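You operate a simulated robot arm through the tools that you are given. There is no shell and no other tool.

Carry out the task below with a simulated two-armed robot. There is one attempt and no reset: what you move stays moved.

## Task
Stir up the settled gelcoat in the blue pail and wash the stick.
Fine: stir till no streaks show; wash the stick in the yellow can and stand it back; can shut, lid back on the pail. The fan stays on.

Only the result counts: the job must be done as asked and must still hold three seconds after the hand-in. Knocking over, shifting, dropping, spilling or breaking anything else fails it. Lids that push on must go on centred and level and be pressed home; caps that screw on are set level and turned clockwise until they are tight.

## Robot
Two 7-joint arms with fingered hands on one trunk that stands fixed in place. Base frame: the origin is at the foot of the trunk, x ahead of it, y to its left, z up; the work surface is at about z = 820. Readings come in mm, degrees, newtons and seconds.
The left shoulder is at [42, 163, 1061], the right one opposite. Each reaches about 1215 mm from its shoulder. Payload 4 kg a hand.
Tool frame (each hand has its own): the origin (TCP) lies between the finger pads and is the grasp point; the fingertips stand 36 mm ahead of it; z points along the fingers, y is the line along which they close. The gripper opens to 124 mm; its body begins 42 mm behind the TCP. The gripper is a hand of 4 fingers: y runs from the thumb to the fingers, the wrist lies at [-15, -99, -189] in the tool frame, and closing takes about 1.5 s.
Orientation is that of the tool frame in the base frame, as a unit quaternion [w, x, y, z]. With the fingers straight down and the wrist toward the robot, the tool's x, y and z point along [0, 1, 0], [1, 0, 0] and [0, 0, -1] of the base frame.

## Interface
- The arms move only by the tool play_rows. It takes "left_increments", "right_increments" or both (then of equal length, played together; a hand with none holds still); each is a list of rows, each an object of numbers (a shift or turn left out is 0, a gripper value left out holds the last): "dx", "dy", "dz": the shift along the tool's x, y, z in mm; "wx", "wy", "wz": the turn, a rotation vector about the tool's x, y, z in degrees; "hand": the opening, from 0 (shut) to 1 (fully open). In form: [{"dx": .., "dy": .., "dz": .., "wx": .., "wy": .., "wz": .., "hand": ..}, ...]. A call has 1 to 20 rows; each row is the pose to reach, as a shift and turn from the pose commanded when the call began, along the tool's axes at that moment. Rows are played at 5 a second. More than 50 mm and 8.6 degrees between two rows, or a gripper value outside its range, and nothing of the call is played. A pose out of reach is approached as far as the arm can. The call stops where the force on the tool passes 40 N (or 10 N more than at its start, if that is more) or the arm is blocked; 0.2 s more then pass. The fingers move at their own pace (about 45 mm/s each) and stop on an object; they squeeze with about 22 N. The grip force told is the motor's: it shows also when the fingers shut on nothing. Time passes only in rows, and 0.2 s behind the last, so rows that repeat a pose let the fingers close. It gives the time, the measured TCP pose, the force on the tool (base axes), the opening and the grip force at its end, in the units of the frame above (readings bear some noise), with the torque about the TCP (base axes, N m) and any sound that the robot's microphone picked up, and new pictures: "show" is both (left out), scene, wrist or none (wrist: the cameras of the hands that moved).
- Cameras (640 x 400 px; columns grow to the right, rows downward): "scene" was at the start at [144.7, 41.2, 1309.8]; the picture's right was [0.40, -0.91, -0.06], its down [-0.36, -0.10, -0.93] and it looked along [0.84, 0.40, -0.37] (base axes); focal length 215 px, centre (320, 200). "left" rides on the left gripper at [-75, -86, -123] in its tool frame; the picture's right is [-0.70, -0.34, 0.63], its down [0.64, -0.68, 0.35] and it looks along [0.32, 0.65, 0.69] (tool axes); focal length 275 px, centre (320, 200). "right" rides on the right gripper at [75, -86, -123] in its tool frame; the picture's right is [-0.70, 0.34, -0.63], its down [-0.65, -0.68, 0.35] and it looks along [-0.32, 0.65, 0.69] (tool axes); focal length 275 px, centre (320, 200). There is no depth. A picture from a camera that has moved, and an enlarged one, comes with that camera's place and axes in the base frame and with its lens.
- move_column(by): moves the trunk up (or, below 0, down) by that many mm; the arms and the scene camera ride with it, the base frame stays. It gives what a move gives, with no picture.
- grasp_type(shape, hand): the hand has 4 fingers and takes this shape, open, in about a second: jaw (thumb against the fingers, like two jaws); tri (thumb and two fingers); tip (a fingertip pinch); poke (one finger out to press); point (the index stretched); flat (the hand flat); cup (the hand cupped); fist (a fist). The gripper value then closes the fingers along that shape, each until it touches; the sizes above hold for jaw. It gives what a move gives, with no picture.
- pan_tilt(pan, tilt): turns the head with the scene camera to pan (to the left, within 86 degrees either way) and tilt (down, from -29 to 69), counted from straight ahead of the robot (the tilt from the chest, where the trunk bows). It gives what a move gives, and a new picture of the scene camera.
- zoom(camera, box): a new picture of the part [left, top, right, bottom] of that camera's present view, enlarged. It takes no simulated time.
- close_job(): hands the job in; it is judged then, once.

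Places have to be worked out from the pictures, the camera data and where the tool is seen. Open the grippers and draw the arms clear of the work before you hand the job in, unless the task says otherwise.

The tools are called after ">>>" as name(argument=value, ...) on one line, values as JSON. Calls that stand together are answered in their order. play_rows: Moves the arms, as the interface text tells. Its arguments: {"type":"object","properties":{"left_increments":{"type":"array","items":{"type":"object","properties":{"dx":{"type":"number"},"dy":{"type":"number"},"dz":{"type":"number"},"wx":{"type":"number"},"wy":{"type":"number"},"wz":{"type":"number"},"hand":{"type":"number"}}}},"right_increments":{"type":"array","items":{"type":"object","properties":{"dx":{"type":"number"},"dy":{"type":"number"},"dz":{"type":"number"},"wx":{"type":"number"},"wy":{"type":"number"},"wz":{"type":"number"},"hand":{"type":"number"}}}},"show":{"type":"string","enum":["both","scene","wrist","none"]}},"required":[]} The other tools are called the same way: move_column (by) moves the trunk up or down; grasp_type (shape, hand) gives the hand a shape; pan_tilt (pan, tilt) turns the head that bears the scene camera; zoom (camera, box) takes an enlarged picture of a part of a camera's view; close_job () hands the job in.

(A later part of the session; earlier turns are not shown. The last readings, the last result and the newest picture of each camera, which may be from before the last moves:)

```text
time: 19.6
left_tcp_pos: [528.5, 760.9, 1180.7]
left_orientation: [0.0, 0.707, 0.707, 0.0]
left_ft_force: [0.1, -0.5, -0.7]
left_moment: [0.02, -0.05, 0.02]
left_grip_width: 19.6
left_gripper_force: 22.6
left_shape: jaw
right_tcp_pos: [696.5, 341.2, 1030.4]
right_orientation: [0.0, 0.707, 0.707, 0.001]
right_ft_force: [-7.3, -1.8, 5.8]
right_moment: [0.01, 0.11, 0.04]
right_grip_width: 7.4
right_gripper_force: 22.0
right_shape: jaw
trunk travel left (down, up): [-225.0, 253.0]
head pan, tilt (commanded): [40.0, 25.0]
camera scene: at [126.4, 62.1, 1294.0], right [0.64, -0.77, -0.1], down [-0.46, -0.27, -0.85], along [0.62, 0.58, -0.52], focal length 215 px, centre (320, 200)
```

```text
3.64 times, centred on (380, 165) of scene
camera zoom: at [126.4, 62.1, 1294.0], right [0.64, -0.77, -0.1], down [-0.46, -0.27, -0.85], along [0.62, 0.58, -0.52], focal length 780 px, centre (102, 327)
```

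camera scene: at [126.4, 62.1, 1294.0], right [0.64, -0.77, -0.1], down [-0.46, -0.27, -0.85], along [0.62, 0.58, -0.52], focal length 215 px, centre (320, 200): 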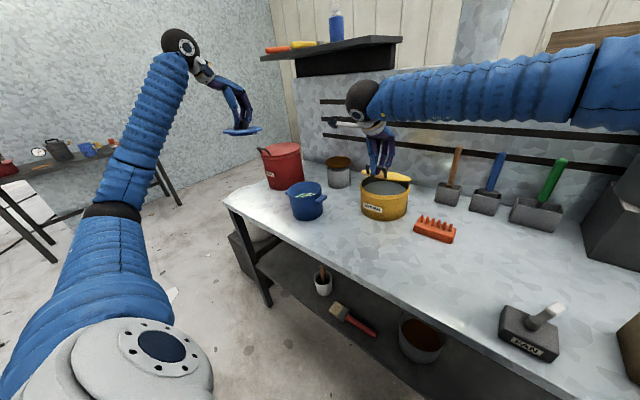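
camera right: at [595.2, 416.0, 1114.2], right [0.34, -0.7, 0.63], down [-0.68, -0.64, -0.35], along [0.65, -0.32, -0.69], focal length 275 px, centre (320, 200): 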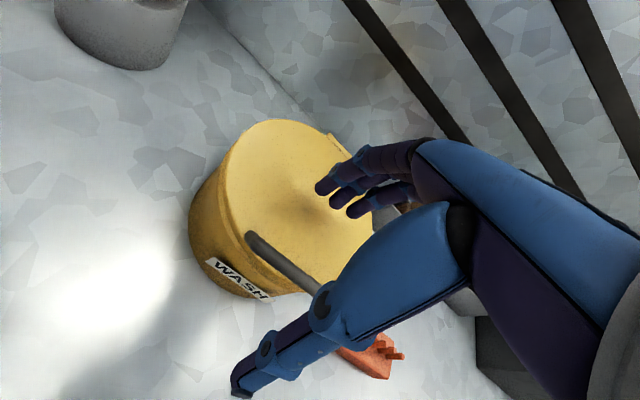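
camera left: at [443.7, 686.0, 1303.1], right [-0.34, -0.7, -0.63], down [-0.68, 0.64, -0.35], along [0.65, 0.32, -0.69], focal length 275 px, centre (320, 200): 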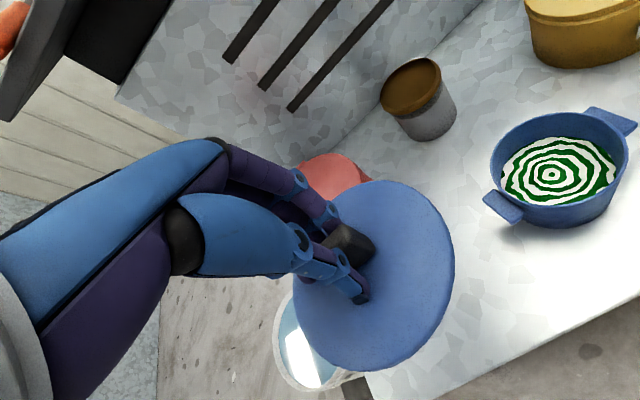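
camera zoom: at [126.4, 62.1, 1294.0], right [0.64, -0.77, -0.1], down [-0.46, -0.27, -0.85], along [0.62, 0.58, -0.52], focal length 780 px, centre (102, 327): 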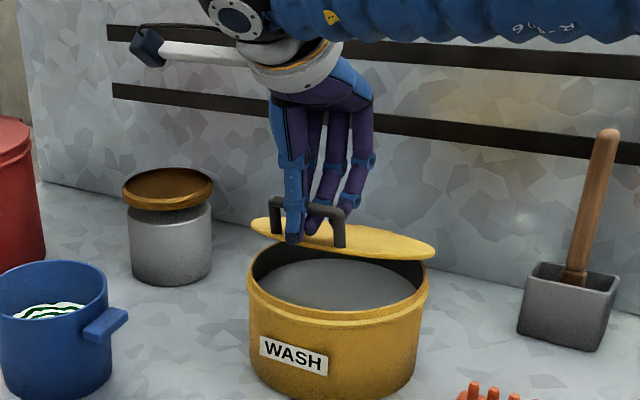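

The lid swings up freely and the can is full of grey solvent. The side force suggests a slightly larger arc, so I'll continue to about 50° with a small outward correction.

>>> play_rows(right_increments=[{"dy": -2, "dz": -3}, {"dy": 6, "dz": -14.5}, {"dy": 15.3, "dz": -26.6}, {"dy": 25.7, "dz": -37.8}, {"dy": 36.9, "dz": -48.2}, {"dy": 49, "dz": -57.5}, {"dy": 62, "dz": -65.6}, {"dy": 62, "dz": -65.6}], show="scene")

>>> zoom(camera="scene", box=[330, 90, 430, 220])

```text
time: 21.4
left_tcp_pos: [527.2, 760.3, 1180.7]
left_orientation: [0.001, 0.707, 0.707, 0.0]
left_ft_force: [0.2, 0.7, -0.6]
left_moment: [0.0, -0.02, 0.0]
left_grip_width: 19.6
left_gripper_force: 22.1
left_shape: jaw
right_tcp_pos: [757.1, 341.3, 1096.2]
right_orientation: [0.0, 0.707, 0.707, 0.0]
right_ft_force: [-10.7, 2.8, 13.7]
right_moment: [0.09, 0.32, 0.03]
right_grip_width: 5.3
right_gripper_force: 22.4
right_shape: jaw
trunk travel left (down, up): [-225.0, 253.0]
head pan, tilt (commanded): [40.0, 25.0]
camera scene: at [125.5, 62.3, 1294.2], right [0.64, -0.77, -0.1], down [-0.46, -0.27, -0.85], along [0.62, 0.58, -0.52], focal length 215 px, centre (320, 200)
```

scene: 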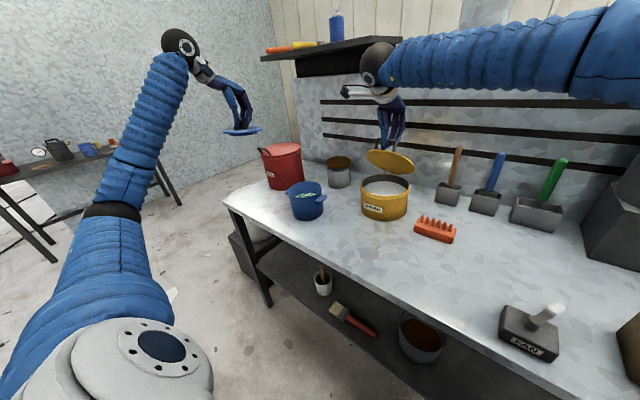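

```text
3.08 times, centred on (380, 155) of scene
camera zoom: at [125.5, 62.3, 1294.2], right [0.64, -0.77, -0.1], down [-0.46, -0.27, -0.85], along [0.62, 0.58, -0.52], focal length 660 px, centre (135, 338)
```

zoom: 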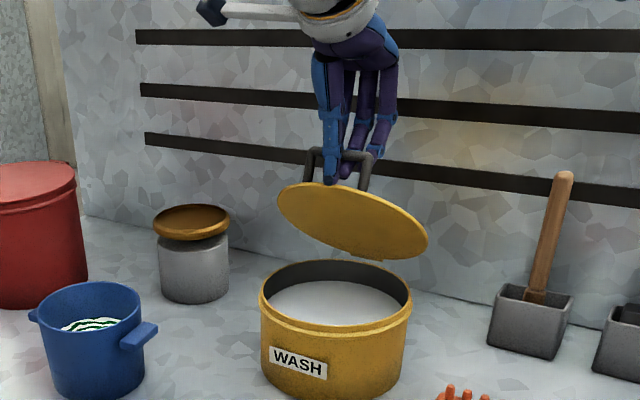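

The thumb tip is now wedging against the lid as it tilts (grip narrowing, force rising). I'll turn the hand with the lid by 32° about the bar.

>>> play_rows(right_increments=[{"dy": 1.2, "dz": 0, "wx": 4}, {"dy": 2.5, "dz": 0.2, "wx": 8}, {"dy": 3.7, "dz": 0.4, "wx": 12}, {"dy": 5, "dz": 0.7, "wx": 16}, {"dy": 6.2, "dz": 1.1, "wx": 20}, {"dy": 7.3, "dz": 1.6, "wx": 24}, {"dy": 8.4, "dz": 2.1, "wx": 28}, {"dy": 9.5, "dz": 2.7, "wx": 32}, {"dy": 9.5, "dz": 2.7, "wx": 32}], show="both")

>>> zoom(camera="scene", box=[330, 90, 430, 220])

```text
time: 23.4
left_tcp_pos: [527.8, 761.4, 1181.1]
left_orientation: [0.001, 0.707, 0.707, 0.001]
left_ft_force: [-1.4, 0.0, -0.6]
left_moment: [0.01, 0.04, 0.0]
left_grip_width: 19.8
left_gripper_force: 22.0
left_shape: jaw
right_tcp_pos: [766.6, 340.7, 1092.3]
right_orientation: [-0.194, 0.679, 0.68, -0.195]
right_ft_force: [-8.3, -0.5, 14.3]
right_moment: [0.02, 0.11, 0.11]
right_grip_width: 8.8
right_gripper_force: 21.7
right_shape: jaw
trunk travel left (down, up): [-225.0, 253.0]
head pan, tilt (commanded): [40.0, 25.0]
camera scene: at [125.9, 62.0, 1294.1], right [0.64, -0.77, -0.1], down [-0.46, -0.27, -0.85], along [0.62, 0.58, -0.52], focal length 215 px, centre (320, 200)
camera right: at [759.2, 416.7, 1241.4], right [0.62, -0.7, 0.36], down [-0.76, -0.65, 0.07], along [0.18, -0.32, -0.93], focal length 275 px, centre (320, 200)
```

scene: 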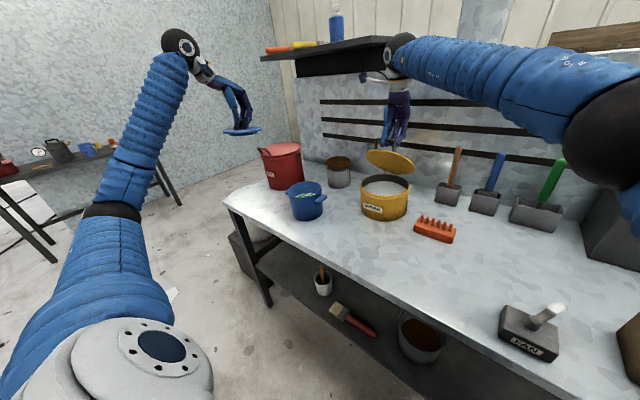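
right: 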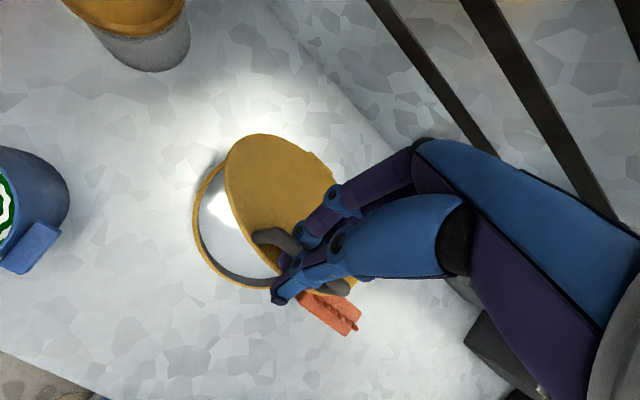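

```text
3.08 times, centred on (380, 155) of scene
camera zoom: at [125.9, 62.0, 1294.1], right [0.64, -0.77, -0.1], down [-0.46, -0.27, -0.85], along [0.62, 0.58, -0.52], focal length 660 px, centre (135, 338)
```

zoom: 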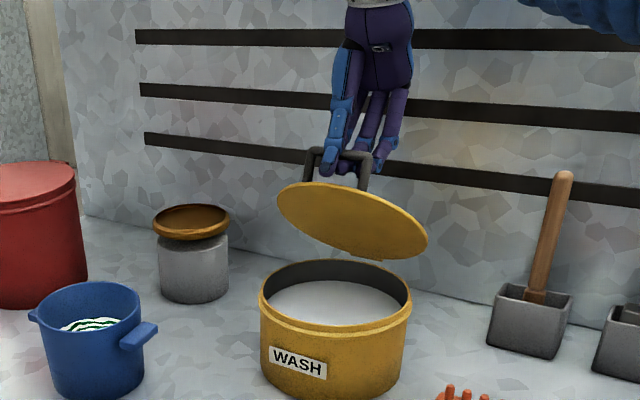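

The residual force is purely radial, so the hinge is further back (about x=868, z=920, radius ≈195). I'll follow the corrected arc to about 70° open, turning the hand along.

>>> play_rows(right_increments=[{"dy": -2.1, "dz": -1.9, "wx": 0}, {"dy": 2, "dz": -9.5, "wx": 1.5}, {"dy": 6.1, "dz": -17.2, "wx": 3}, {"dy": 10.9, "dz": -24.5, "wx": 4.5}, {"dy": 15.7, "dz": -31.8, "wx": 6}, {"dy": 21, "dz": -38.7, "wx": 7.5}, {"dy": 26.5, "dz": -45.5, "wx": 9}, {"dy": 32.4, "dz": -52, "wx": 10.5}, {"dy": 38.4, "dz": -58.3, "wx": 12}, {"dy": 45, "dz": -64.2, "wx": 13.5}, {"dy": 51.5, "dz": -69.9, "wx": 15}, {"dy": 51.5, "dz": -69.9, "wx": 15}], show="both")

>>> zoom(camera="scene", box=[330, 60, 450, 220])

```text
time: 24.7
left_tcp_pos: [528.7, 763.0, 1177.5]
left_orientation: [0.001, 0.707, 0.707, -0.002]
left_ft_force: [-0.2, -0.1, -0.2]
left_moment: [0.04, 0.0, -0.01]
left_grip_width: 19.6
left_gripper_force: 22.4
left_shape: jaw
right_tcp_pos: [780.9, 326.5, 1104.6]
right_orientation: [-0.234, 0.664, 0.674, -0.225]
right_ft_force: [0.4, 39.7, -0.4]
right_moment: [0.66, -0.05, -0.31]
right_grip_width: 4.2
right_gripper_force: 21.9
right_shape: jaw
right hand out of reach, approached as far as the arm can: row 4, 5, 6
trunk travel left (down, up): [-225.0, 253.0]
head pan, tilt (commanded): [40.0, 25.0]
stopped in row 6 (right hand): the force on the tool passed its limit at 85 N (the readings are from after the stop); the commanded pose is now the measured one
camera scene: at [127.8, 65.0, 1293.5], right [0.64, -0.77, -0.1], down [-0.46, -0.27, -0.85], along [0.62, 0.58, -0.53], focal length 215 px, centre (320, 200)
camera right: at [787.7, 398.8, 1254.6], right [0.66, -0.69, 0.28], down [-0.74, -0.65, 0.13], along [0.09, -0.3, -0.95], focal length 275 px, centre (320, 200)
```

scene: 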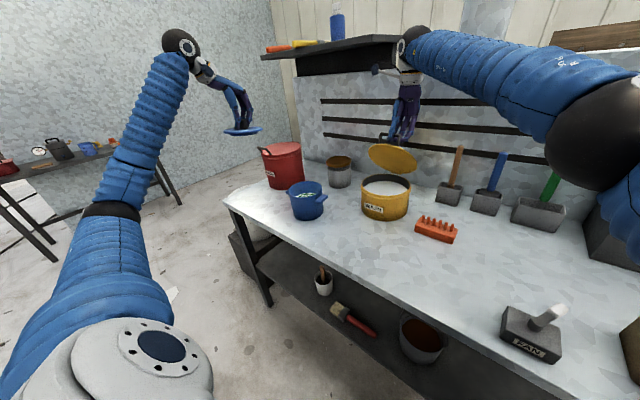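
right: 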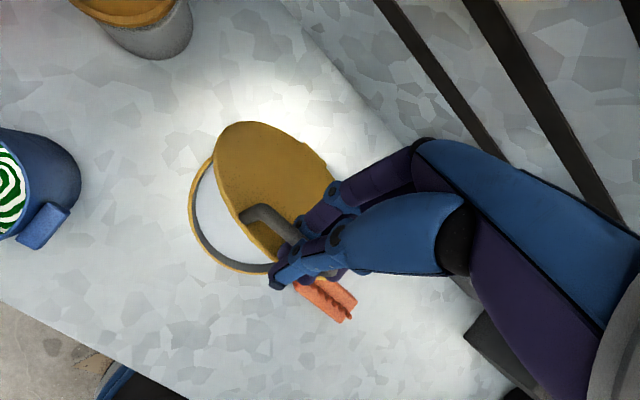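

```text
2.50 times, centred on (390, 140) of scene
camera zoom: at [127.8, 65.0, 1293.5], right [0.64, -0.77, -0.1], down [-0.46, -0.27, -0.85], along [0.62, 0.58, -0.53], focal length 536 px, centre (145, 350)
```

zoom: 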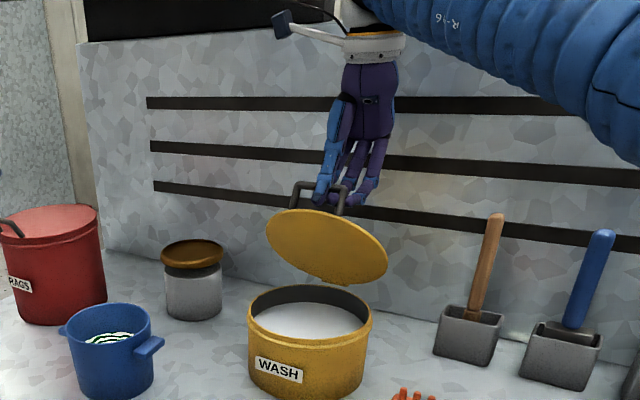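

The wrist ran out of reach and the hand slid about 15 mm sideways against the handle. I'll gently bring it back in y and turn the hand back a little, to take the load off.

>>> play_rows(right_increments=[{"dx": 4, "wx": -1.5}, {"dx": 8, "wx": -3}, {"dx": 12, "wx": -5}, {"dx": 14, "wx": -6}, {"dx": 14, "wx": -6}], show="scene")

>>> zoom(camera="scene", box=[330, 60, 450, 220])

```text
time: 25.9
left_tcp_pos: [529.5, 757.2, 1182.7]
left_orientation: [-0.001, 0.707, 0.707, 0.0]
left_ft_force: [0.2, -0.3, -1.3]
left_moment: [0.02, 0.01, 0.01]
left_grip_width: 19.4
left_gripper_force: 21.9
left_shape: jaw
right_tcp_pos: [786.0, 327.2, 1108.3]
right_orientation: [-0.198, 0.678, 0.682, -0.189]
right_ft_force: [-4.2, -45.1, 6.1]
right_moment: [-1.42, 0.18, 0.51]
right_grip_width: 4.1
right_gripper_force: 22.4
right_shape: jaw
trunk travel left (down, up): [-225.0, 253.0]
head pan, tilt (commanded): [40.0, 25.0]
camera scene: at [126.8, 57.6, 1294.1], right [0.63, -0.77, -0.1], down [-0.46, -0.27, -0.85], along [0.62, 0.58, -0.52], focal length 215 px, centre (320, 200)
```

scene: 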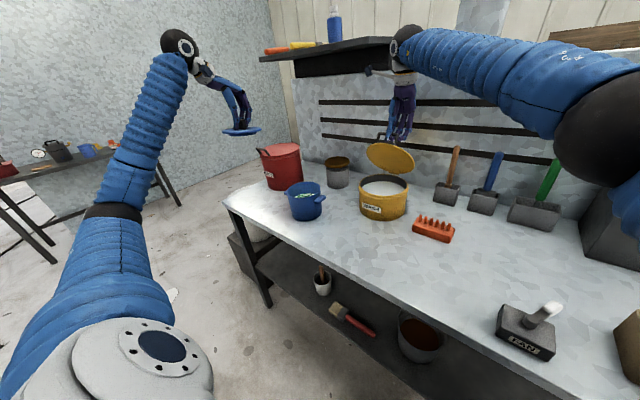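

```text
2.50 times, centred on (390, 140) of scene
camera zoom: at [126.8, 57.6, 1294.1], right [0.63, -0.77, -0.1], down [-0.46, -0.27, -0.85], along [0.62, 0.58, -0.52], focal length 536 px, centre (145, 350)
```

zoom: 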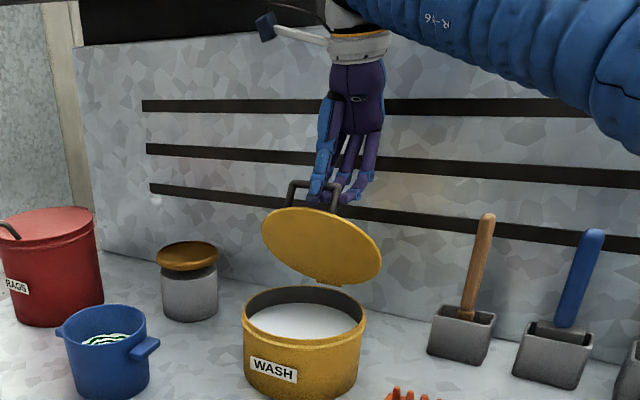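

The hand is held on the bar by grip friction at y≈327, and my sideways command only loads it (45 N). I'll undo that shift at once to unload.

>>> play_rows(right_increments=[{"dx": -6}, {"dx": -12}, {"dx": -13}, {"dx": -13}], show="scene")

>>> zoom(camera="scene", box=[330, 110, 430, 220])

```text
time: 26.9
left_tcp_pos: [528.2, 763.4, 1177.5]
left_orientation: [0.001, 0.707, 0.707, -0.002]
left_ft_force: [-0.8, 0.7, -0.4]
left_moment: [0.01, -0.03, 0.02]
left_grip_width: 19.7
left_gripper_force: 22.0
left_shape: jaw
right_tcp_pos: [779.7, 327.0, 1104.9]
right_orientation: [-0.198, 0.676, 0.685, -0.189]
right_ft_force: [-3.2, 38.7, 7.1]
right_moment: [0.76, 0.09, -0.29]
right_grip_width: 4.3
right_gripper_force: 22.0
right_shape: jaw
trunk travel left (down, up): [-225.0, 253.0]
head pan, tilt (commanded): [40.0, 25.0]
camera scene: at [126.6, 66.7, 1293.8], right [0.64, -0.76, -0.1], down [-0.46, -0.28, -0.85], along [0.62, 0.58, -0.53], focal length 215 px, centre (320, 200)
```

scene: 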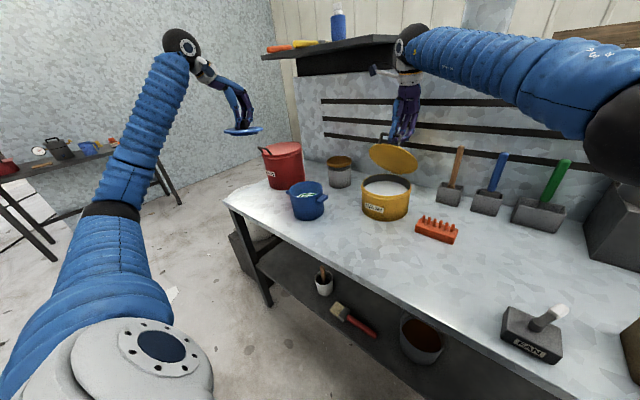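

```text
3.64 times, centred on (380, 165) of scene
camera zoom: at [126.6, 66.7, 1293.8], right [0.64, -0.76, -0.1], down [-0.46, -0.28, -0.85], along [0.62, 0.58, -0.53], focal length 780 px, centre (102, 327)
```

zoom: 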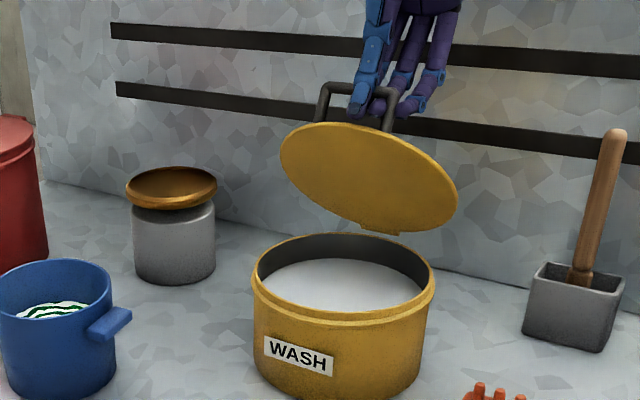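

Hand position didn't change, only the load's sign, so neutral lies halfway. I'll command +6 mm in y to unload.

>>> play_rows(right_increments=[{"dx": 3}, {"dx": 6}, {"dx": 6}], show="none")

```text
time: 27.7
left_tcp_pos: [528.5, 762.3, 1179.7]
left_orientation: [0.002, 0.707, 0.707, 0.0]
left_ft_force: [-0.3, 0.5, -1.3]
left_moment: [-0.02, 0.01, 0.01]
left_grip_width: 19.5
left_gripper_force: 22.1
left_shape: jaw
right_tcp_pos: [782.8, 327.3, 1104.9]
right_orientation: [-0.197, 0.678, 0.682, -0.189]
right_ft_force: [-4.7, 19.8, 8.3]
right_moment: [0.24, 0.13, -0.09]
right_grip_width: 4.3
right_gripper_force: 21.4
right_shape: jaw
trunk travel left (down, up): [-225.0, 253.0]
head pan, tilt (commanded): [40.0, 25.0]
```

Load is down to 20 N; I'll trim another 3 mm with the right hand. Meanwhile the left hand will park the pail lid on the free bench spot left of the pail (~560,762), to have a free hand.

>>> play_rows(right_increments=[{"dx": 3, "dy": -1, "dz": -2}, {"dx": 3, "dy": -1.5, "dz": -3}, {"dx": 3, "dy": -1.5, "dz": -3}, {"dx": 3, "dy": -1.5, "dz": -3}, {"dx": 3, "dy": -1.5, "dz": -3}, {"dx": 3, "dy": -1.5, "dz": -3}, {"dx": 3, "dy": -1.5, "dz": -3}, {"dx": 3, "dy": -1.5, "dz": -3}, {"dx": 3, "dy": -1.5, "dz": -3}], left_increments=[{"dy": 15, "dz": 30}, {"dy": 32, "dz": 70}, {"dy": 32, "dz": 110}, {"dy": 32, "dz": 150}, {"dy": 32, "dz": 185}, {"dy": 32, "dz": 215}, {"dy": 32, "dz": 240}, {"dy": 32, "dz": 260}, {"dy": 32, "dz": 270}], show="both")

>>> zoom(camera="scene", box=[210, 130, 350, 230])

```text
time: 29.7
left_tcp_pos: [561.9, 759.0, 909.2]
left_orientation: [-0.001, 0.707, 0.707, -0.001]
left_ft_force: [0.2, 0.1, 0.1]
left_moment: [0.04, 0.03, 0.02]
left_grip_width: 19.5
left_gripper_force: 21.8
left_shape: jaw
right_tcp_pos: [785.0, 328.1, 1109.1]
right_orientation: [-0.199, 0.678, 0.682, -0.19]
right_ft_force: [3.5, -19.3, -7.8]
right_moment: [-0.78, -0.06, 0.3]
right_grip_width: 3.2
right_gripper_force: 22.0
right_shape: jaw
trunk travel left (down, up): [-225.0, 253.0]
head pan, tilt (commanded): [40.0, 25.0]
camera scene: at [128.3, 60.9, 1293.8], right [0.63, -0.77, -0.1], down [-0.46, -0.27, -0.85], along [0.62, 0.58, -0.52], focal length 215 px, centre (320, 200)
camera right: at [776.6, 400.5, 1258.5], right [0.62, -0.7, 0.35], down [-0.76, -0.65, 0.06], along [0.19, -0.3, -0.93], focal length 275 px, centre (320, 200)
camera left: at [476.2, 684.2, 1032.9], right [-0.34, -0.7, -0.63], down [-0.68, 0.64, -0.34], along [0.65, 0.32, -0.69], focal length 275 px, centre (320, 200)
```

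scene: 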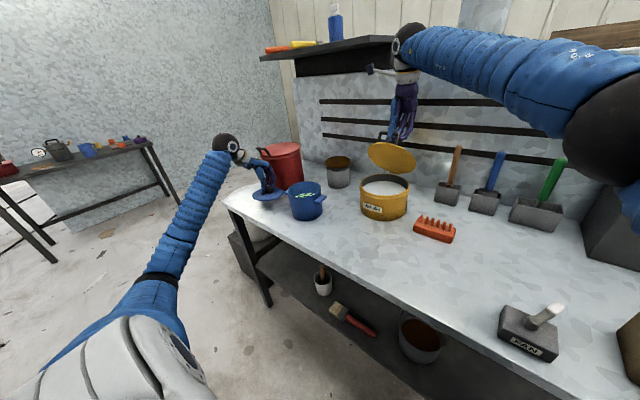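
right: 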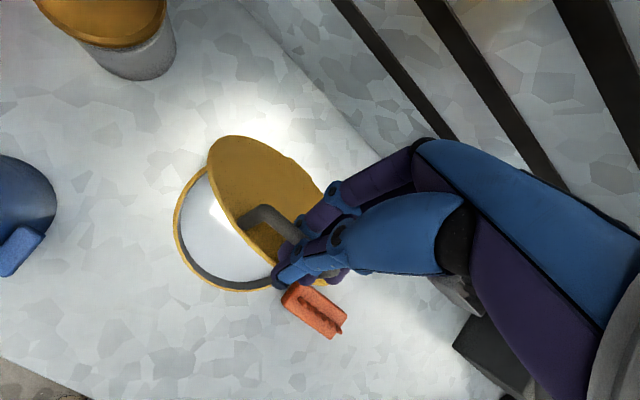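
left: 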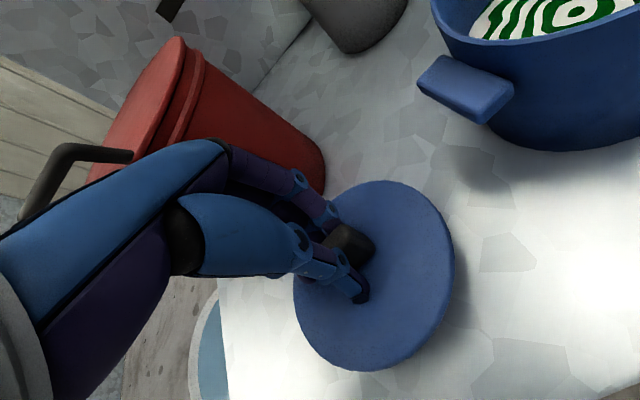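

```text
4.00 times, centred on (280, 180) of scene
camera zoom: at [128.3, 60.9, 1293.8], right [0.63, -0.77, -0.1], down [-0.46, -0.27, -0.85], along [0.62, 0.58, -0.52], focal length 858 px, centre (480, 280)
```

zoom: 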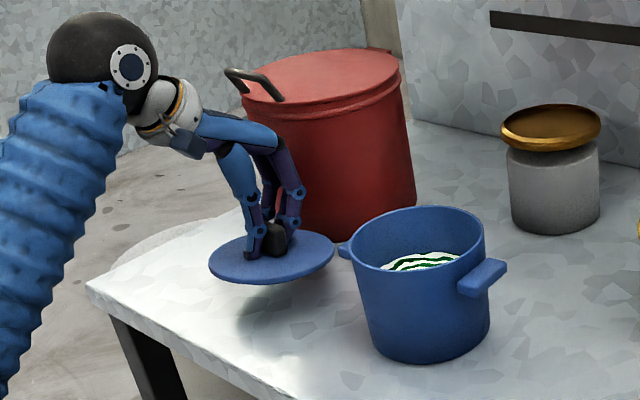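

The lid hangs about 35 mm above clear bench. I'll lower it carefully, and trim the right hand back 1.5 mm.

>>> play_rows(left_increments=[{"dz": 8}, {"dz": 16}, {"dz": 22}, {"dz": 26}, {"dz": 28}, {"dz": 30}], right_increments=[{"dx": -0.7}, {"dx": -1.4}, {"dx": -1.4}, {"dx": -1.4}, {"dx": -1.4}, {"dx": -1.4}], show="none")

>>> zoom(camera="scene", box=[210, 130, 350, 230])

```text
time: 31.1
left_tcp_pos: [561.0, 760.8, 881.5]
left_orientation: [-0.001, 0.706, 0.708, 0.0]
left_ft_force: [-1.2, -0.2, 4.9]
left_moment: [0.0, -0.17, 0.01]
left_grip_width: 19.4
left_gripper_force: 21.6
left_shape: jaw
right_tcp_pos: [785.4, 327.0, 1109.1]
right_orientation: [-0.198, 0.678, 0.683, -0.188]
right_ft_force: [4.0, -11.9, -10.0]
right_moment: [-0.56, -0.12, 0.2]
right_grip_width: 2.9
right_gripper_force: 21.7
right_shape: jaw
trunk travel left (down, up): [-225.0, 253.0]
head pan, tilt (commanded): [40.0, 25.0]
```

```text
4.00 times, centred on (280, 180) of scene
camera zoom: at [128.2, 61.4, 1293.9], right [0.64, -0.77, -0.1], down [-0.46, -0.27, -0.85], along [0.62, 0.58, -0.52], focal length 858 px, centre (480, 280)
```

zoom: 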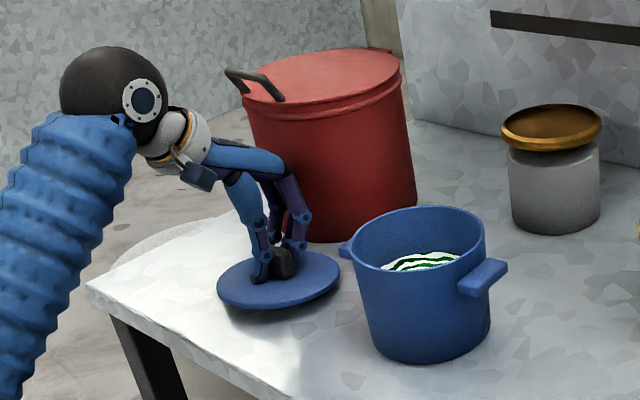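

Contact on the bench shows at about TCP z=881. Before releasing, I want to look at the right hand's hold on the can handle, as its grip width is shrinking.

>>> zoom(camera="right", box=[170, 120, 370, 300])

>>> zoom(camera="scene", box=[350, 80, 430, 190])

```text
2.22 times, centred on (270, 210) of right
camera zoom: at [776.0, 400.4, 1258.7], right [0.62, -0.7, 0.35], down [-0.76, -0.65, 0.06], along [0.19, -0.3, -0.93], focal length 612 px, centre (431, 178)
```

zoom: 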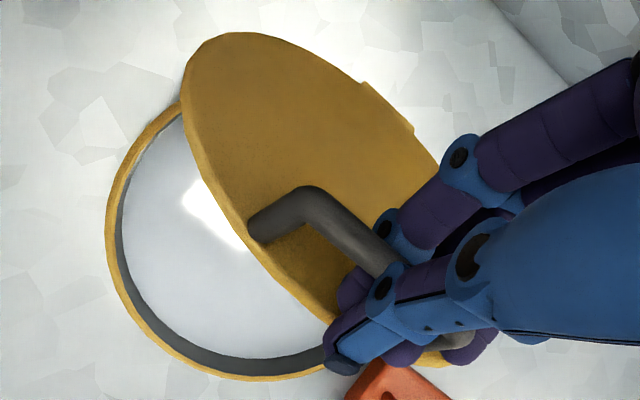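

```text
3.64 times, centred on (390, 135) of scene
camera zoom: at [128.2, 61.4, 1293.9], right [0.64, -0.77, -0.1], down [-0.46, -0.27, -0.85], along [0.62, 0.58, -0.52], focal length 780 px, centre (66, 436)
```

zoom: 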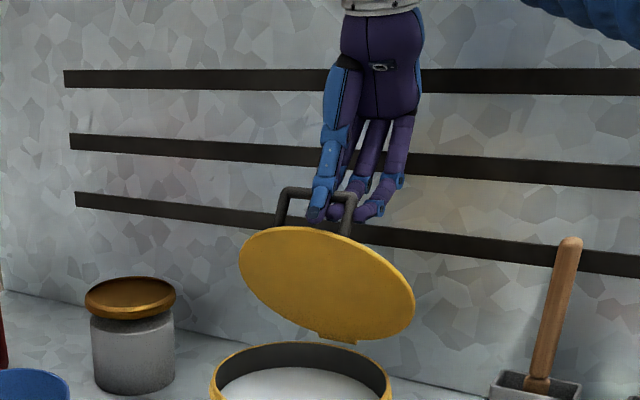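

The right fingers still wrap the handle securely. I'll seat the pail lid 2 mm lower, open the left hand and rise off it.

>>> play_rows(left_increments=[{"dz": 1}, {"dz": 2}, {"dz": 2, "hand": 0.1}, {"dz": 2, "hand": 0.25}, {"dz": 1, "hand": 0.45}, {"dz": -2, "hand": 0.6}, {"dz": -2, "hand": 0.6}, {"dz": -2, "hand": 0.6}, {"dz": -20, "hand": 0.6}, {"dz": -50}, {"dz": -90}, {"dz": -130}], right_increments=[{"dx": 0, "dy": 0.3, "dz": 0.6}, {"dx": -0.6, "dy": 0.7, "dz": 1.5}, {"dx": -0.6, "dy": 0.7, "dz": 1.5}, {"dx": -0.6, "dy": 0.7, "dz": 1.5}, {"dx": -0.6, "dy": 0.7, "dz": 1.5}, {"dx": -0.6, "dy": 0.7, "dz": 1.5}, {"dx": -0.6, "dy": 0.7, "dz": 1.5}, {"dx": -0.6, "dy": 0.7, "dz": 1.5}, {"dx": -0.6, "dy": 0.7, "dz": 1.5}, {"dx": -0.6, "dy": 0.7, "dz": 1.5}, {"dx": -0.6, "dy": 0.7, "dz": 1.5}, {"dx": -0.6, "dy": 0.7, "dz": 1.5}], show="both")

>>> zoom(camera="scene", box=[210, 130, 350, 230])

```text
time: 33.7
left_tcp_pos: [562.6, 761.7, 1009.9]
left_orientation: [-0.001, 0.707, 0.707, -0.001]
left_ft_force: [-0.3, -0.3, -0.5]
left_moment: [0.01, 0.02, -0.03]
left_grip_width: 74.1
left_gripper_force: 0.0
left_shape: jaw
right_tcp_pos: [784.4, 328.0, 1108.4]
right_orientation: [-0.198, 0.677, 0.683, -0.19]
right_ft_force: [-0.9, -6.9, -0.4]
right_moment: [-0.38, 0.0, 0.15]
right_grip_width: 3.2
right_gripper_force: 22.1
right_shape: jaw
trunk travel left (down, up): [-225.0, 253.0]
head pan, tilt (commanded): [40.0, 25.0]
camera scene: at [127.7, 61.8, 1293.8], right [0.64, -0.77, -0.1], down [-0.46, -0.27, -0.85], along [0.62, 0.58, -0.52], focal length 215 px, centre (320, 200)
camera right: at [774.7, 400.3, 1257.6], right [0.62, -0.7, 0.35], down [-0.76, -0.65, 0.06], along [0.19, -0.3, -0.93], focal length 275 px, centre (320, 200)
camera left: at [476.6, 687.0, 1132.8], right [-0.34, -0.7, -0.63], down [-0.68, 0.64, -0.35], along [0.65, 0.32, -0.69], focal length 275 px, centre (320, 200)
```

scene: 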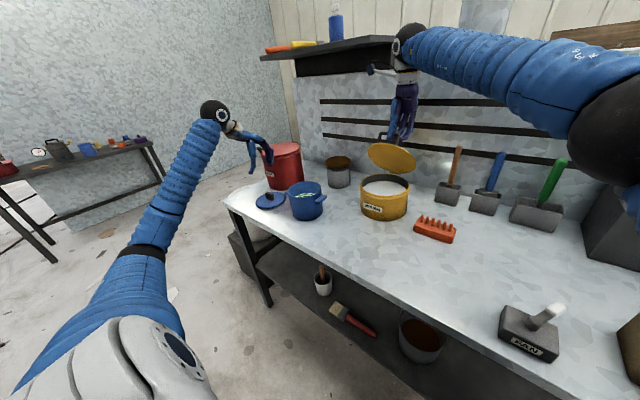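
right: 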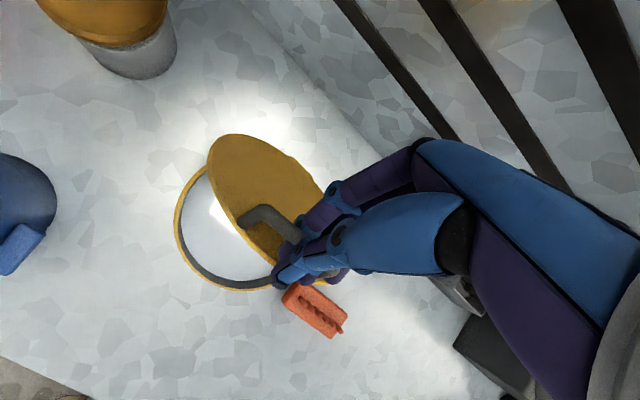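
left: 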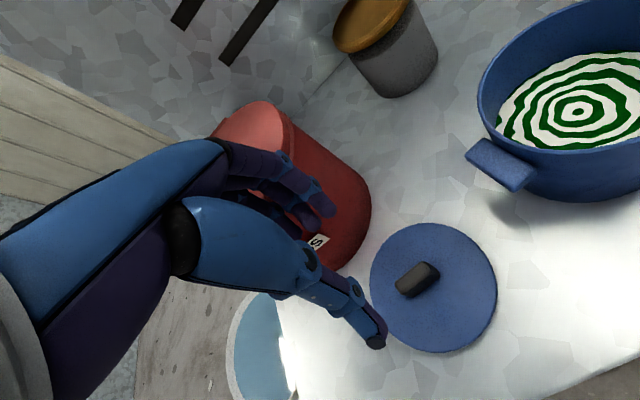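

```text
4.00 times, centred on (280, 180) of scene
camera zoom: at [127.7, 61.8, 1293.8], right [0.64, -0.77, -0.1], down [-0.46, -0.27, -0.85], along [0.62, 0.58, -0.52], focal length 858 px, centre (480, 280)
```

zoom: 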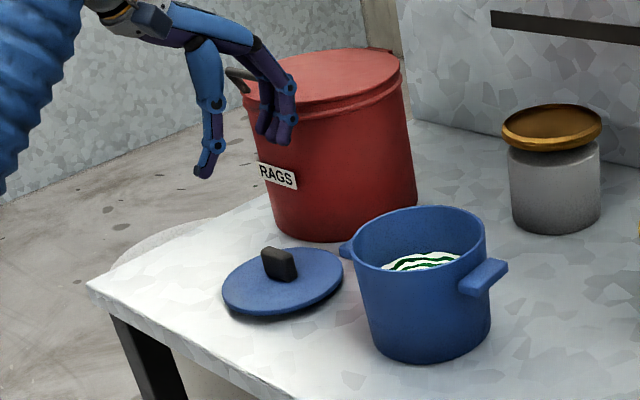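

The pail lid rests flat at (561,761). Now I'll bring the closed left hand in front of the can lid's underside (left part, y≈435) so it can push the lid on up.

>>> play_rows(left_increments=[{"dz": -30, "hand": 0.0}, {"dx": -30, "dy": 10, "dz": -60}, {"dx": -70, "dy": 25, "dz": -80}, {"dx": -110, "dy": 40, "dz": -80}, {"dx": -150, "dy": 55, "dz": -80}, {"dx": -190, "dy": 70, "dz": -80}, {"dx": -230, "dy": 85, "dz": -75}, {"dx": -270, "dy": 100, "dz": -70}, {"dx": -300, "dy": 115, "dz": -60}, {"dx": -325, "dy": 125, "dz": -50}, {"dx": -325, "dy": 125, "dz": -50}], show="both")

>>> zoom(camera="scene", box=[330, 60, 450, 220])

```text
time: 36.1
left_tcp_pos: [685.3, 433.4, 1061.2]
left_orientation: [0.0, 0.707, 0.707, -0.001]
left_ft_force: [-0.5, 0.5, -0.4]
left_moment: [0.02, -0.02, 0.0]
left_grip_width: 0.0
left_gripper_force: 22.2
left_shape: jaw
right_tcp_pos: [783.5, 327.7, 1106.5]
right_orientation: [-0.197, 0.677, 0.683, -0.189]
right_ft_force: [-0.2, -5.1, -0.6]
right_moment: [-0.29, -0.01, 0.16]
right_grip_width: 3.0
right_gripper_force: 22.1
right_shape: jaw
trunk travel left (down, up): [-225.0, 253.0]
head pan, tilt (commanded): [40.0, 25.0]
camera scene: at [127.7, 62.0, 1293.8], right [0.64, -0.77, -0.1], down [-0.46, -0.27, -0.85], along [0.62, 0.58, -0.52], focal length 215 px, centre (320, 200)
camera left: at [600.0, 359.0, 1184.5], right [-0.34, -0.7, -0.63], down [-0.68, 0.64, -0.35], along [0.65, 0.32, -0.69], focal length 275 px, centre (320, 200)
```

scene: 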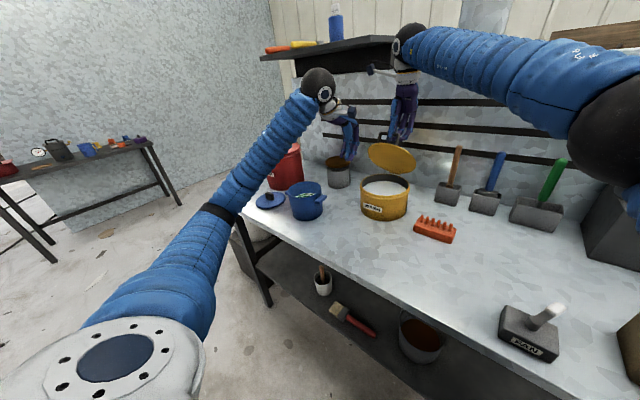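
left: 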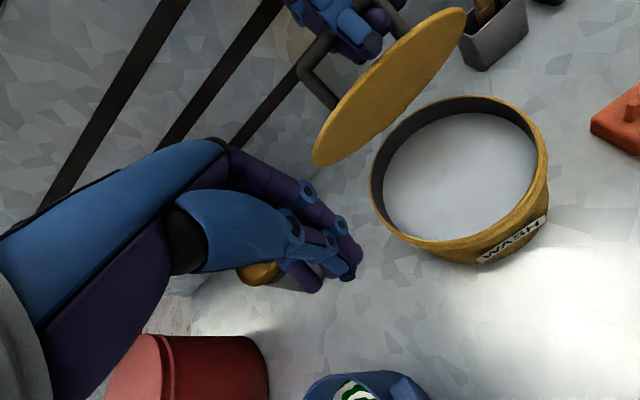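

```text
2.50 times, centred on (390, 140) of scene
camera zoom: at [127.7, 62.0, 1293.8], right [0.64, -0.77, -0.1], down [-0.46, -0.27, -0.85], along [0.62, 0.58, -0.52], focal length 536 px, centre (145, 350)
```

zoom: 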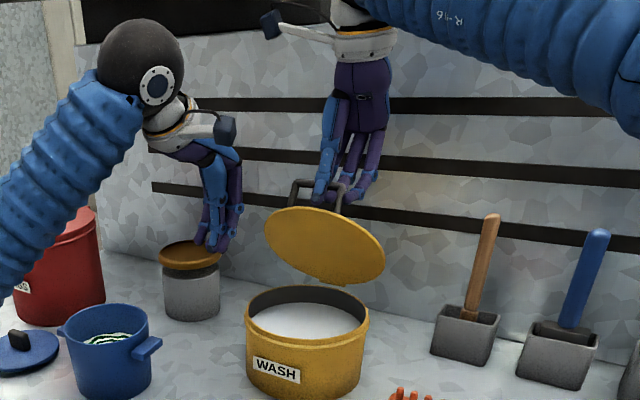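

The side view from the left camera shows the lid at about 50° with its left end near y=425. I'll slide the left hand to y≈405, z≈1030 and feel forward until its fingers rest against the lid's underside.

>>> play_rows(left_increments=[{"dx": -10, "dz": 10}, {"dx": -20, "dz": 20}, {"dx": -28, "dz": 31}, {"dx": -28, "dy": 8, "dz": 31}, {"dx": -28, "dy": 16, "dz": 31}, {"dx": -28, "dy": 24, "dz": 31}, {"dx": -28, "dy": 30, "dz": 31}, {"dx": -28, "dy": 35, "dz": 31}], show="both")

>>> zoom(camera="scene", box=[330, 60, 450, 220])

```text
time: 37.9
left_tcp_pos: [721.8, 408.5, 1030.4]
left_orientation: [0.0, 0.708, 0.707, 0.0]
left_ft_force: [0.8, -1.1, 0.6]
left_moment: [-0.01, 0.03, -0.03]
left_grip_width: 0.2
left_gripper_force: 22.2
left_shape: jaw
right_tcp_pos: [783.7, 327.4, 1107.7]
right_orientation: [-0.198, 0.677, 0.683, -0.19]
right_ft_force: [0.4, -5.0, -0.5]
right_moment: [-0.34, -0.03, 0.18]
right_grip_width: 3.3
right_gripper_force: 22.4
right_shape: jaw
trunk travel left (down, up): [-225.0, 253.0]
head pan, tilt (commanded): [40.0, 25.0]
camera scene: at [127.7, 61.9, 1293.8], right [0.64, -0.77, -0.1], down [-0.46, -0.27, -0.85], along [0.62, 0.58, -0.52], focal length 215 px, centre (320, 200)
camera left: at [635.7, 332.7, 1152.8], right [-0.34, -0.7, -0.63], down [-0.68, 0.64, -0.35], along [0.65, 0.32, -0.69], focal length 275 px, centre (320, 200)
```

scene: 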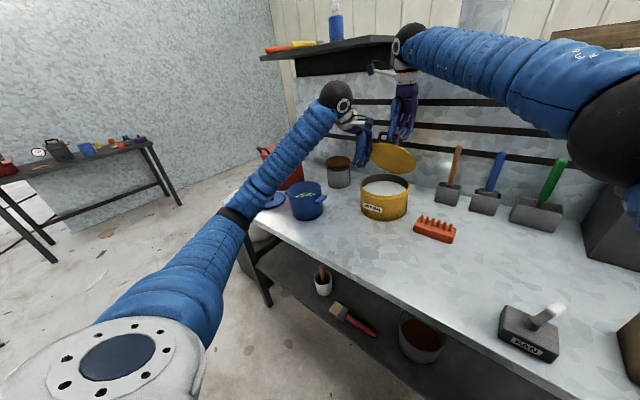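
left: 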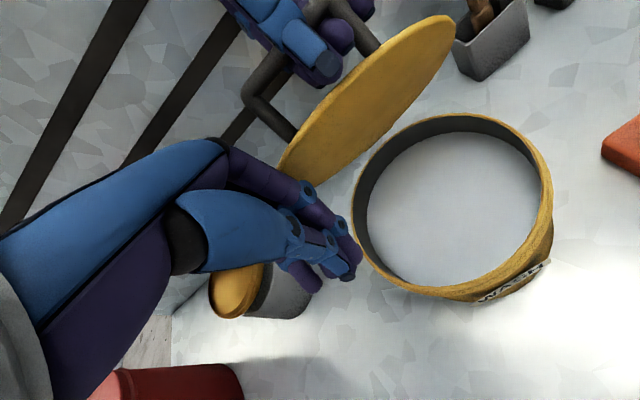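

```text
2.50 times, centred on (390, 140) of scene
camera zoom: at [127.7, 61.9, 1293.8], right [0.64, -0.77, -0.1], down [-0.46, -0.27, -0.85], along [0.62, 0.58, -0.52], focal length 536 px, centre (145, 350)
```

zoom: 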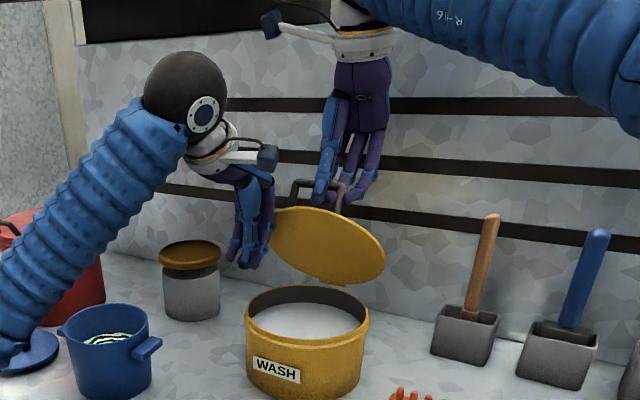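

No contact yet. I'll edge forward another ~25 mm and slightly right, watching the force.

>>> play_rows(left_increments=[{"dx": -4, "dy": 4}, {"dx": -8, "dy": 8}, {"dx": -10, "dy": 12}, {"dx": -10, "dy": 16}, {"dx": -10, "dy": 20}, {"dx": -10, "dy": 24}], show="wrist")

>>> zoom(camera="scene", box=[340, 80, 430, 200])

```text
time: 38.8
left_tcp_pos: [729.8, 401.4, 1032.4]
left_orientation: [-0.001, 0.705, 0.709, 0.001]
left_ft_force: [-24.1, 11.4, 4.6]
left_moment: [-0.22, -0.62, 0.52]
left_grip_width: 0.0
left_gripper_force: 22.1
left_shape: jaw
right_tcp_pos: [784.5, 328.1, 1110.6]
right_orientation: [-0.197, 0.679, 0.682, -0.188]
right_ft_force: [12.7, 8.6, 5.4]
right_moment: [0.03, -0.26, 0.01]
right_grip_width: 1.9
right_gripper_force: 21.7
right_shape: jaw
trunk travel left (down, up): [-225.0, 253.0]
head pan, tilt (commanded): [40.0, 25.0]
stopped in row 4 (left hand): the force on the tool passed its limit at 43 N (the readings are from after the stop); the commanded pose is now the measured one
camera left: at [645.9, 325.9, 1154.1], right [-0.33, -0.7, -0.63], down [-0.68, 0.64, -0.35], along [0.65, 0.32, -0.69], focal length 275 px, centre (320, 200)
```

left: 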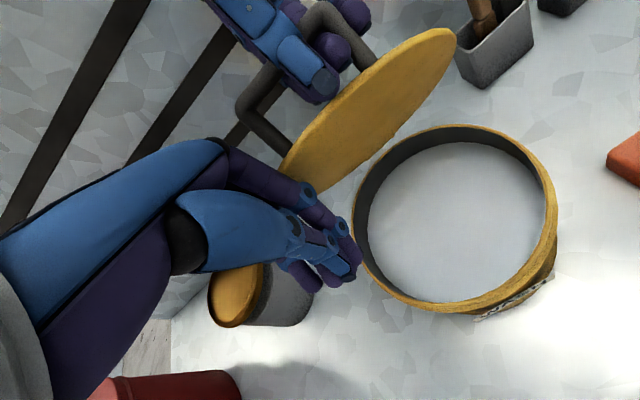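

```text
3.33 times, centred on (385, 140) of scene
camera zoom: at [125.8, 64.1, 1294.2], right [0.64, -0.77, -0.1], down [-0.46, -0.27, -0.85], along [0.62, 0.58, -0.52], focal length 715 px, centre (103, 400)
```

zoom: 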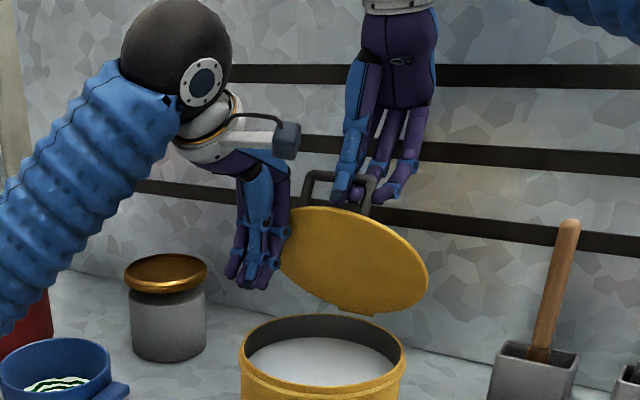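

The left fingers touch only the lid's left rim. I'll back off slightly, move ~22 mm further right under the lid, then press forward gently for a better overlap.

>>> play_rows(left_increments=[{"dy": -5}, {"dy": -10}, {"dx": -8, "dy": -12}, {"dx": -16, "dy": -12}, {"dx": -24, "dy": -12}, {"dx": -24, "dy": -8}, {"dx": -24, "dy": -5}, {"dx": -24, "dy": -5}], show="wrist")

>>> zoom(camera="scene", box=[340, 80, 430, 200])

```text
time: 40.3
left_tcp_pos: [723.8, 378.7, 1031.1]
left_orientation: [0.001, 0.706, 0.708, 0.001]
left_ft_force: [-26.1, 8.5, 4.1]
left_moment: [-0.27, -1.03, 0.41]
left_grip_width: 0.0
left_gripper_force: 21.8
left_shape: jaw
right_tcp_pos: [786.2, 326.2, 1110.7]
right_orientation: [-0.196, 0.682, 0.68, -0.185]
right_ft_force: [15.0, 13.3, 9.0]
right_moment: [0.13, -0.23, -0.01]
right_grip_width: 1.6
right_gripper_force: 21.6
right_shape: jaw
trunk travel left (down, up): [-225.0, 253.0]
head pan, tilt (commanded): [40.0, 25.0]
stopped in row 7 (left hand): the force on the tool passed its limit at 44 N (the readings are from after the stop); the commanded pose is now the measured one
camera left: at [638.0, 302.9, 1154.1], right [-0.33, -0.7, -0.63], down [-0.68, 0.64, -0.35], along [0.65, 0.32, -0.69], focal length 275 px, centre (320, 200)
```

left: 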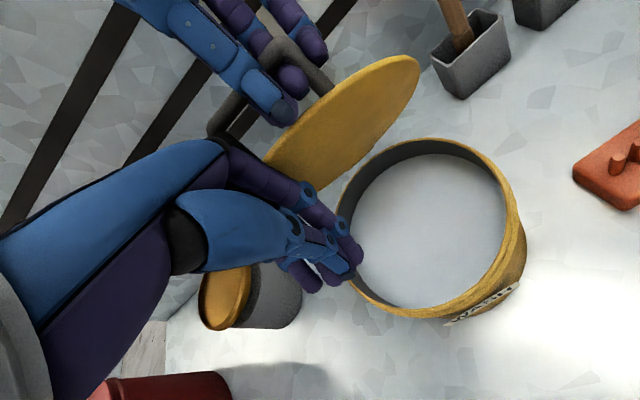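

```text
3.33 times, centred on (385, 140) of scene
camera zoom: at [125.7, 64.5, 1294.1], right [0.64, -0.77, -0.1], down [-0.46, -0.27, -0.85], along [0.62, 0.58, -0.52], focal length 715 px, centre (103, 400)
```

zoom: 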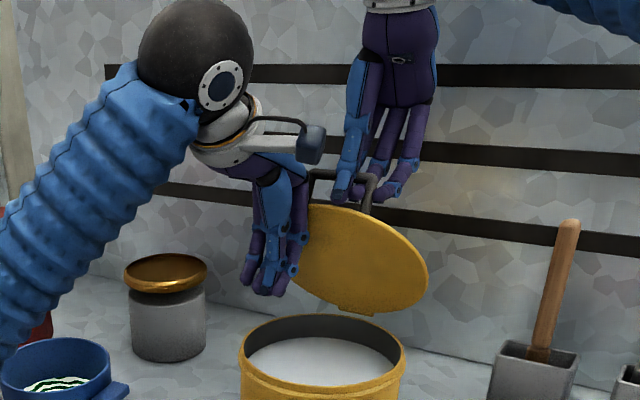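

The left fingers now bear on the underside of the lid. I'll open the right hand and withdraw it up and away while the left holds.

>>> play_rows(right_increments=[{"hand": 0.15}, {"hand": 0.3}, {"hand": 0.45}, {"hand": 0.5}, {"hand": 0.5}, {"dz": -6}, {"dz": -14}], show="both")

>>> zoom(camera="scene", box=[340, 80, 430, 200])

```text
time: 41.9
left_tcp_pos: [724.0, 376.3, 1029.5]
left_orientation: [0.0, 0.706, 0.708, -0.001]
left_ft_force: [0.1, -0.1, 0.4]
left_moment: [-0.02, -0.01, -0.02]
left_grip_width: 0.0
left_gripper_force: 22.3
left_shape: jaw
right_tcp_pos: [793.8, 324.9, 1122.3]
right_orientation: [-0.196, 0.68, 0.681, -0.186]
right_ft_force: [-5.8, 25.2, 14.7]
right_moment: [0.63, 0.05, 0.15]
right_grip_width: 57.2
right_gripper_force: 0.0
right_shape: jaw
trunk travel left (down, up): [-225.0, 253.0]
head pan, tilt (commanded): [40.0, 25.0]
camera scene: at [126.0, 64.0, 1294.0], right [0.64, -0.77, -0.1], down [-0.46, -0.27, -0.85], along [0.62, 0.58, -0.52], focal length 215 px, centre (320, 200)
camera right: at [784.5, 397.8, 1271.3], right [0.62, -0.7, 0.36], down [-0.76, -0.64, 0.05], along [0.19, -0.3, -0.93], focal length 275 px, centre (320, 200)
```

scene: 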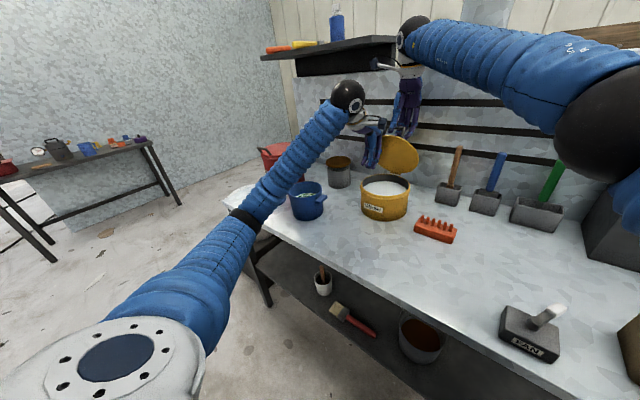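
right: 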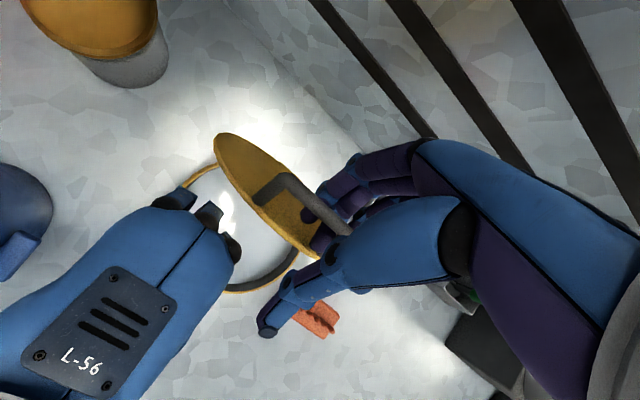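

```text
3.33 times, centred on (385, 140) of scene
camera zoom: at [126.0, 64.0, 1294.0], right [0.64, -0.77, -0.1], down [-0.46, -0.27, -0.85], along [0.62, 0.58, -0.52], focal length 715 px, centre (103, 400)
```

zoom: 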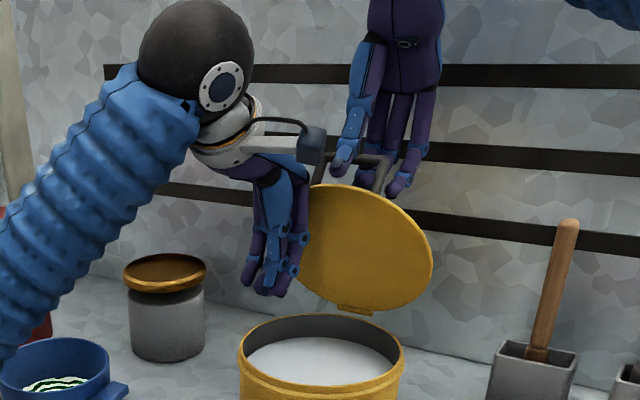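

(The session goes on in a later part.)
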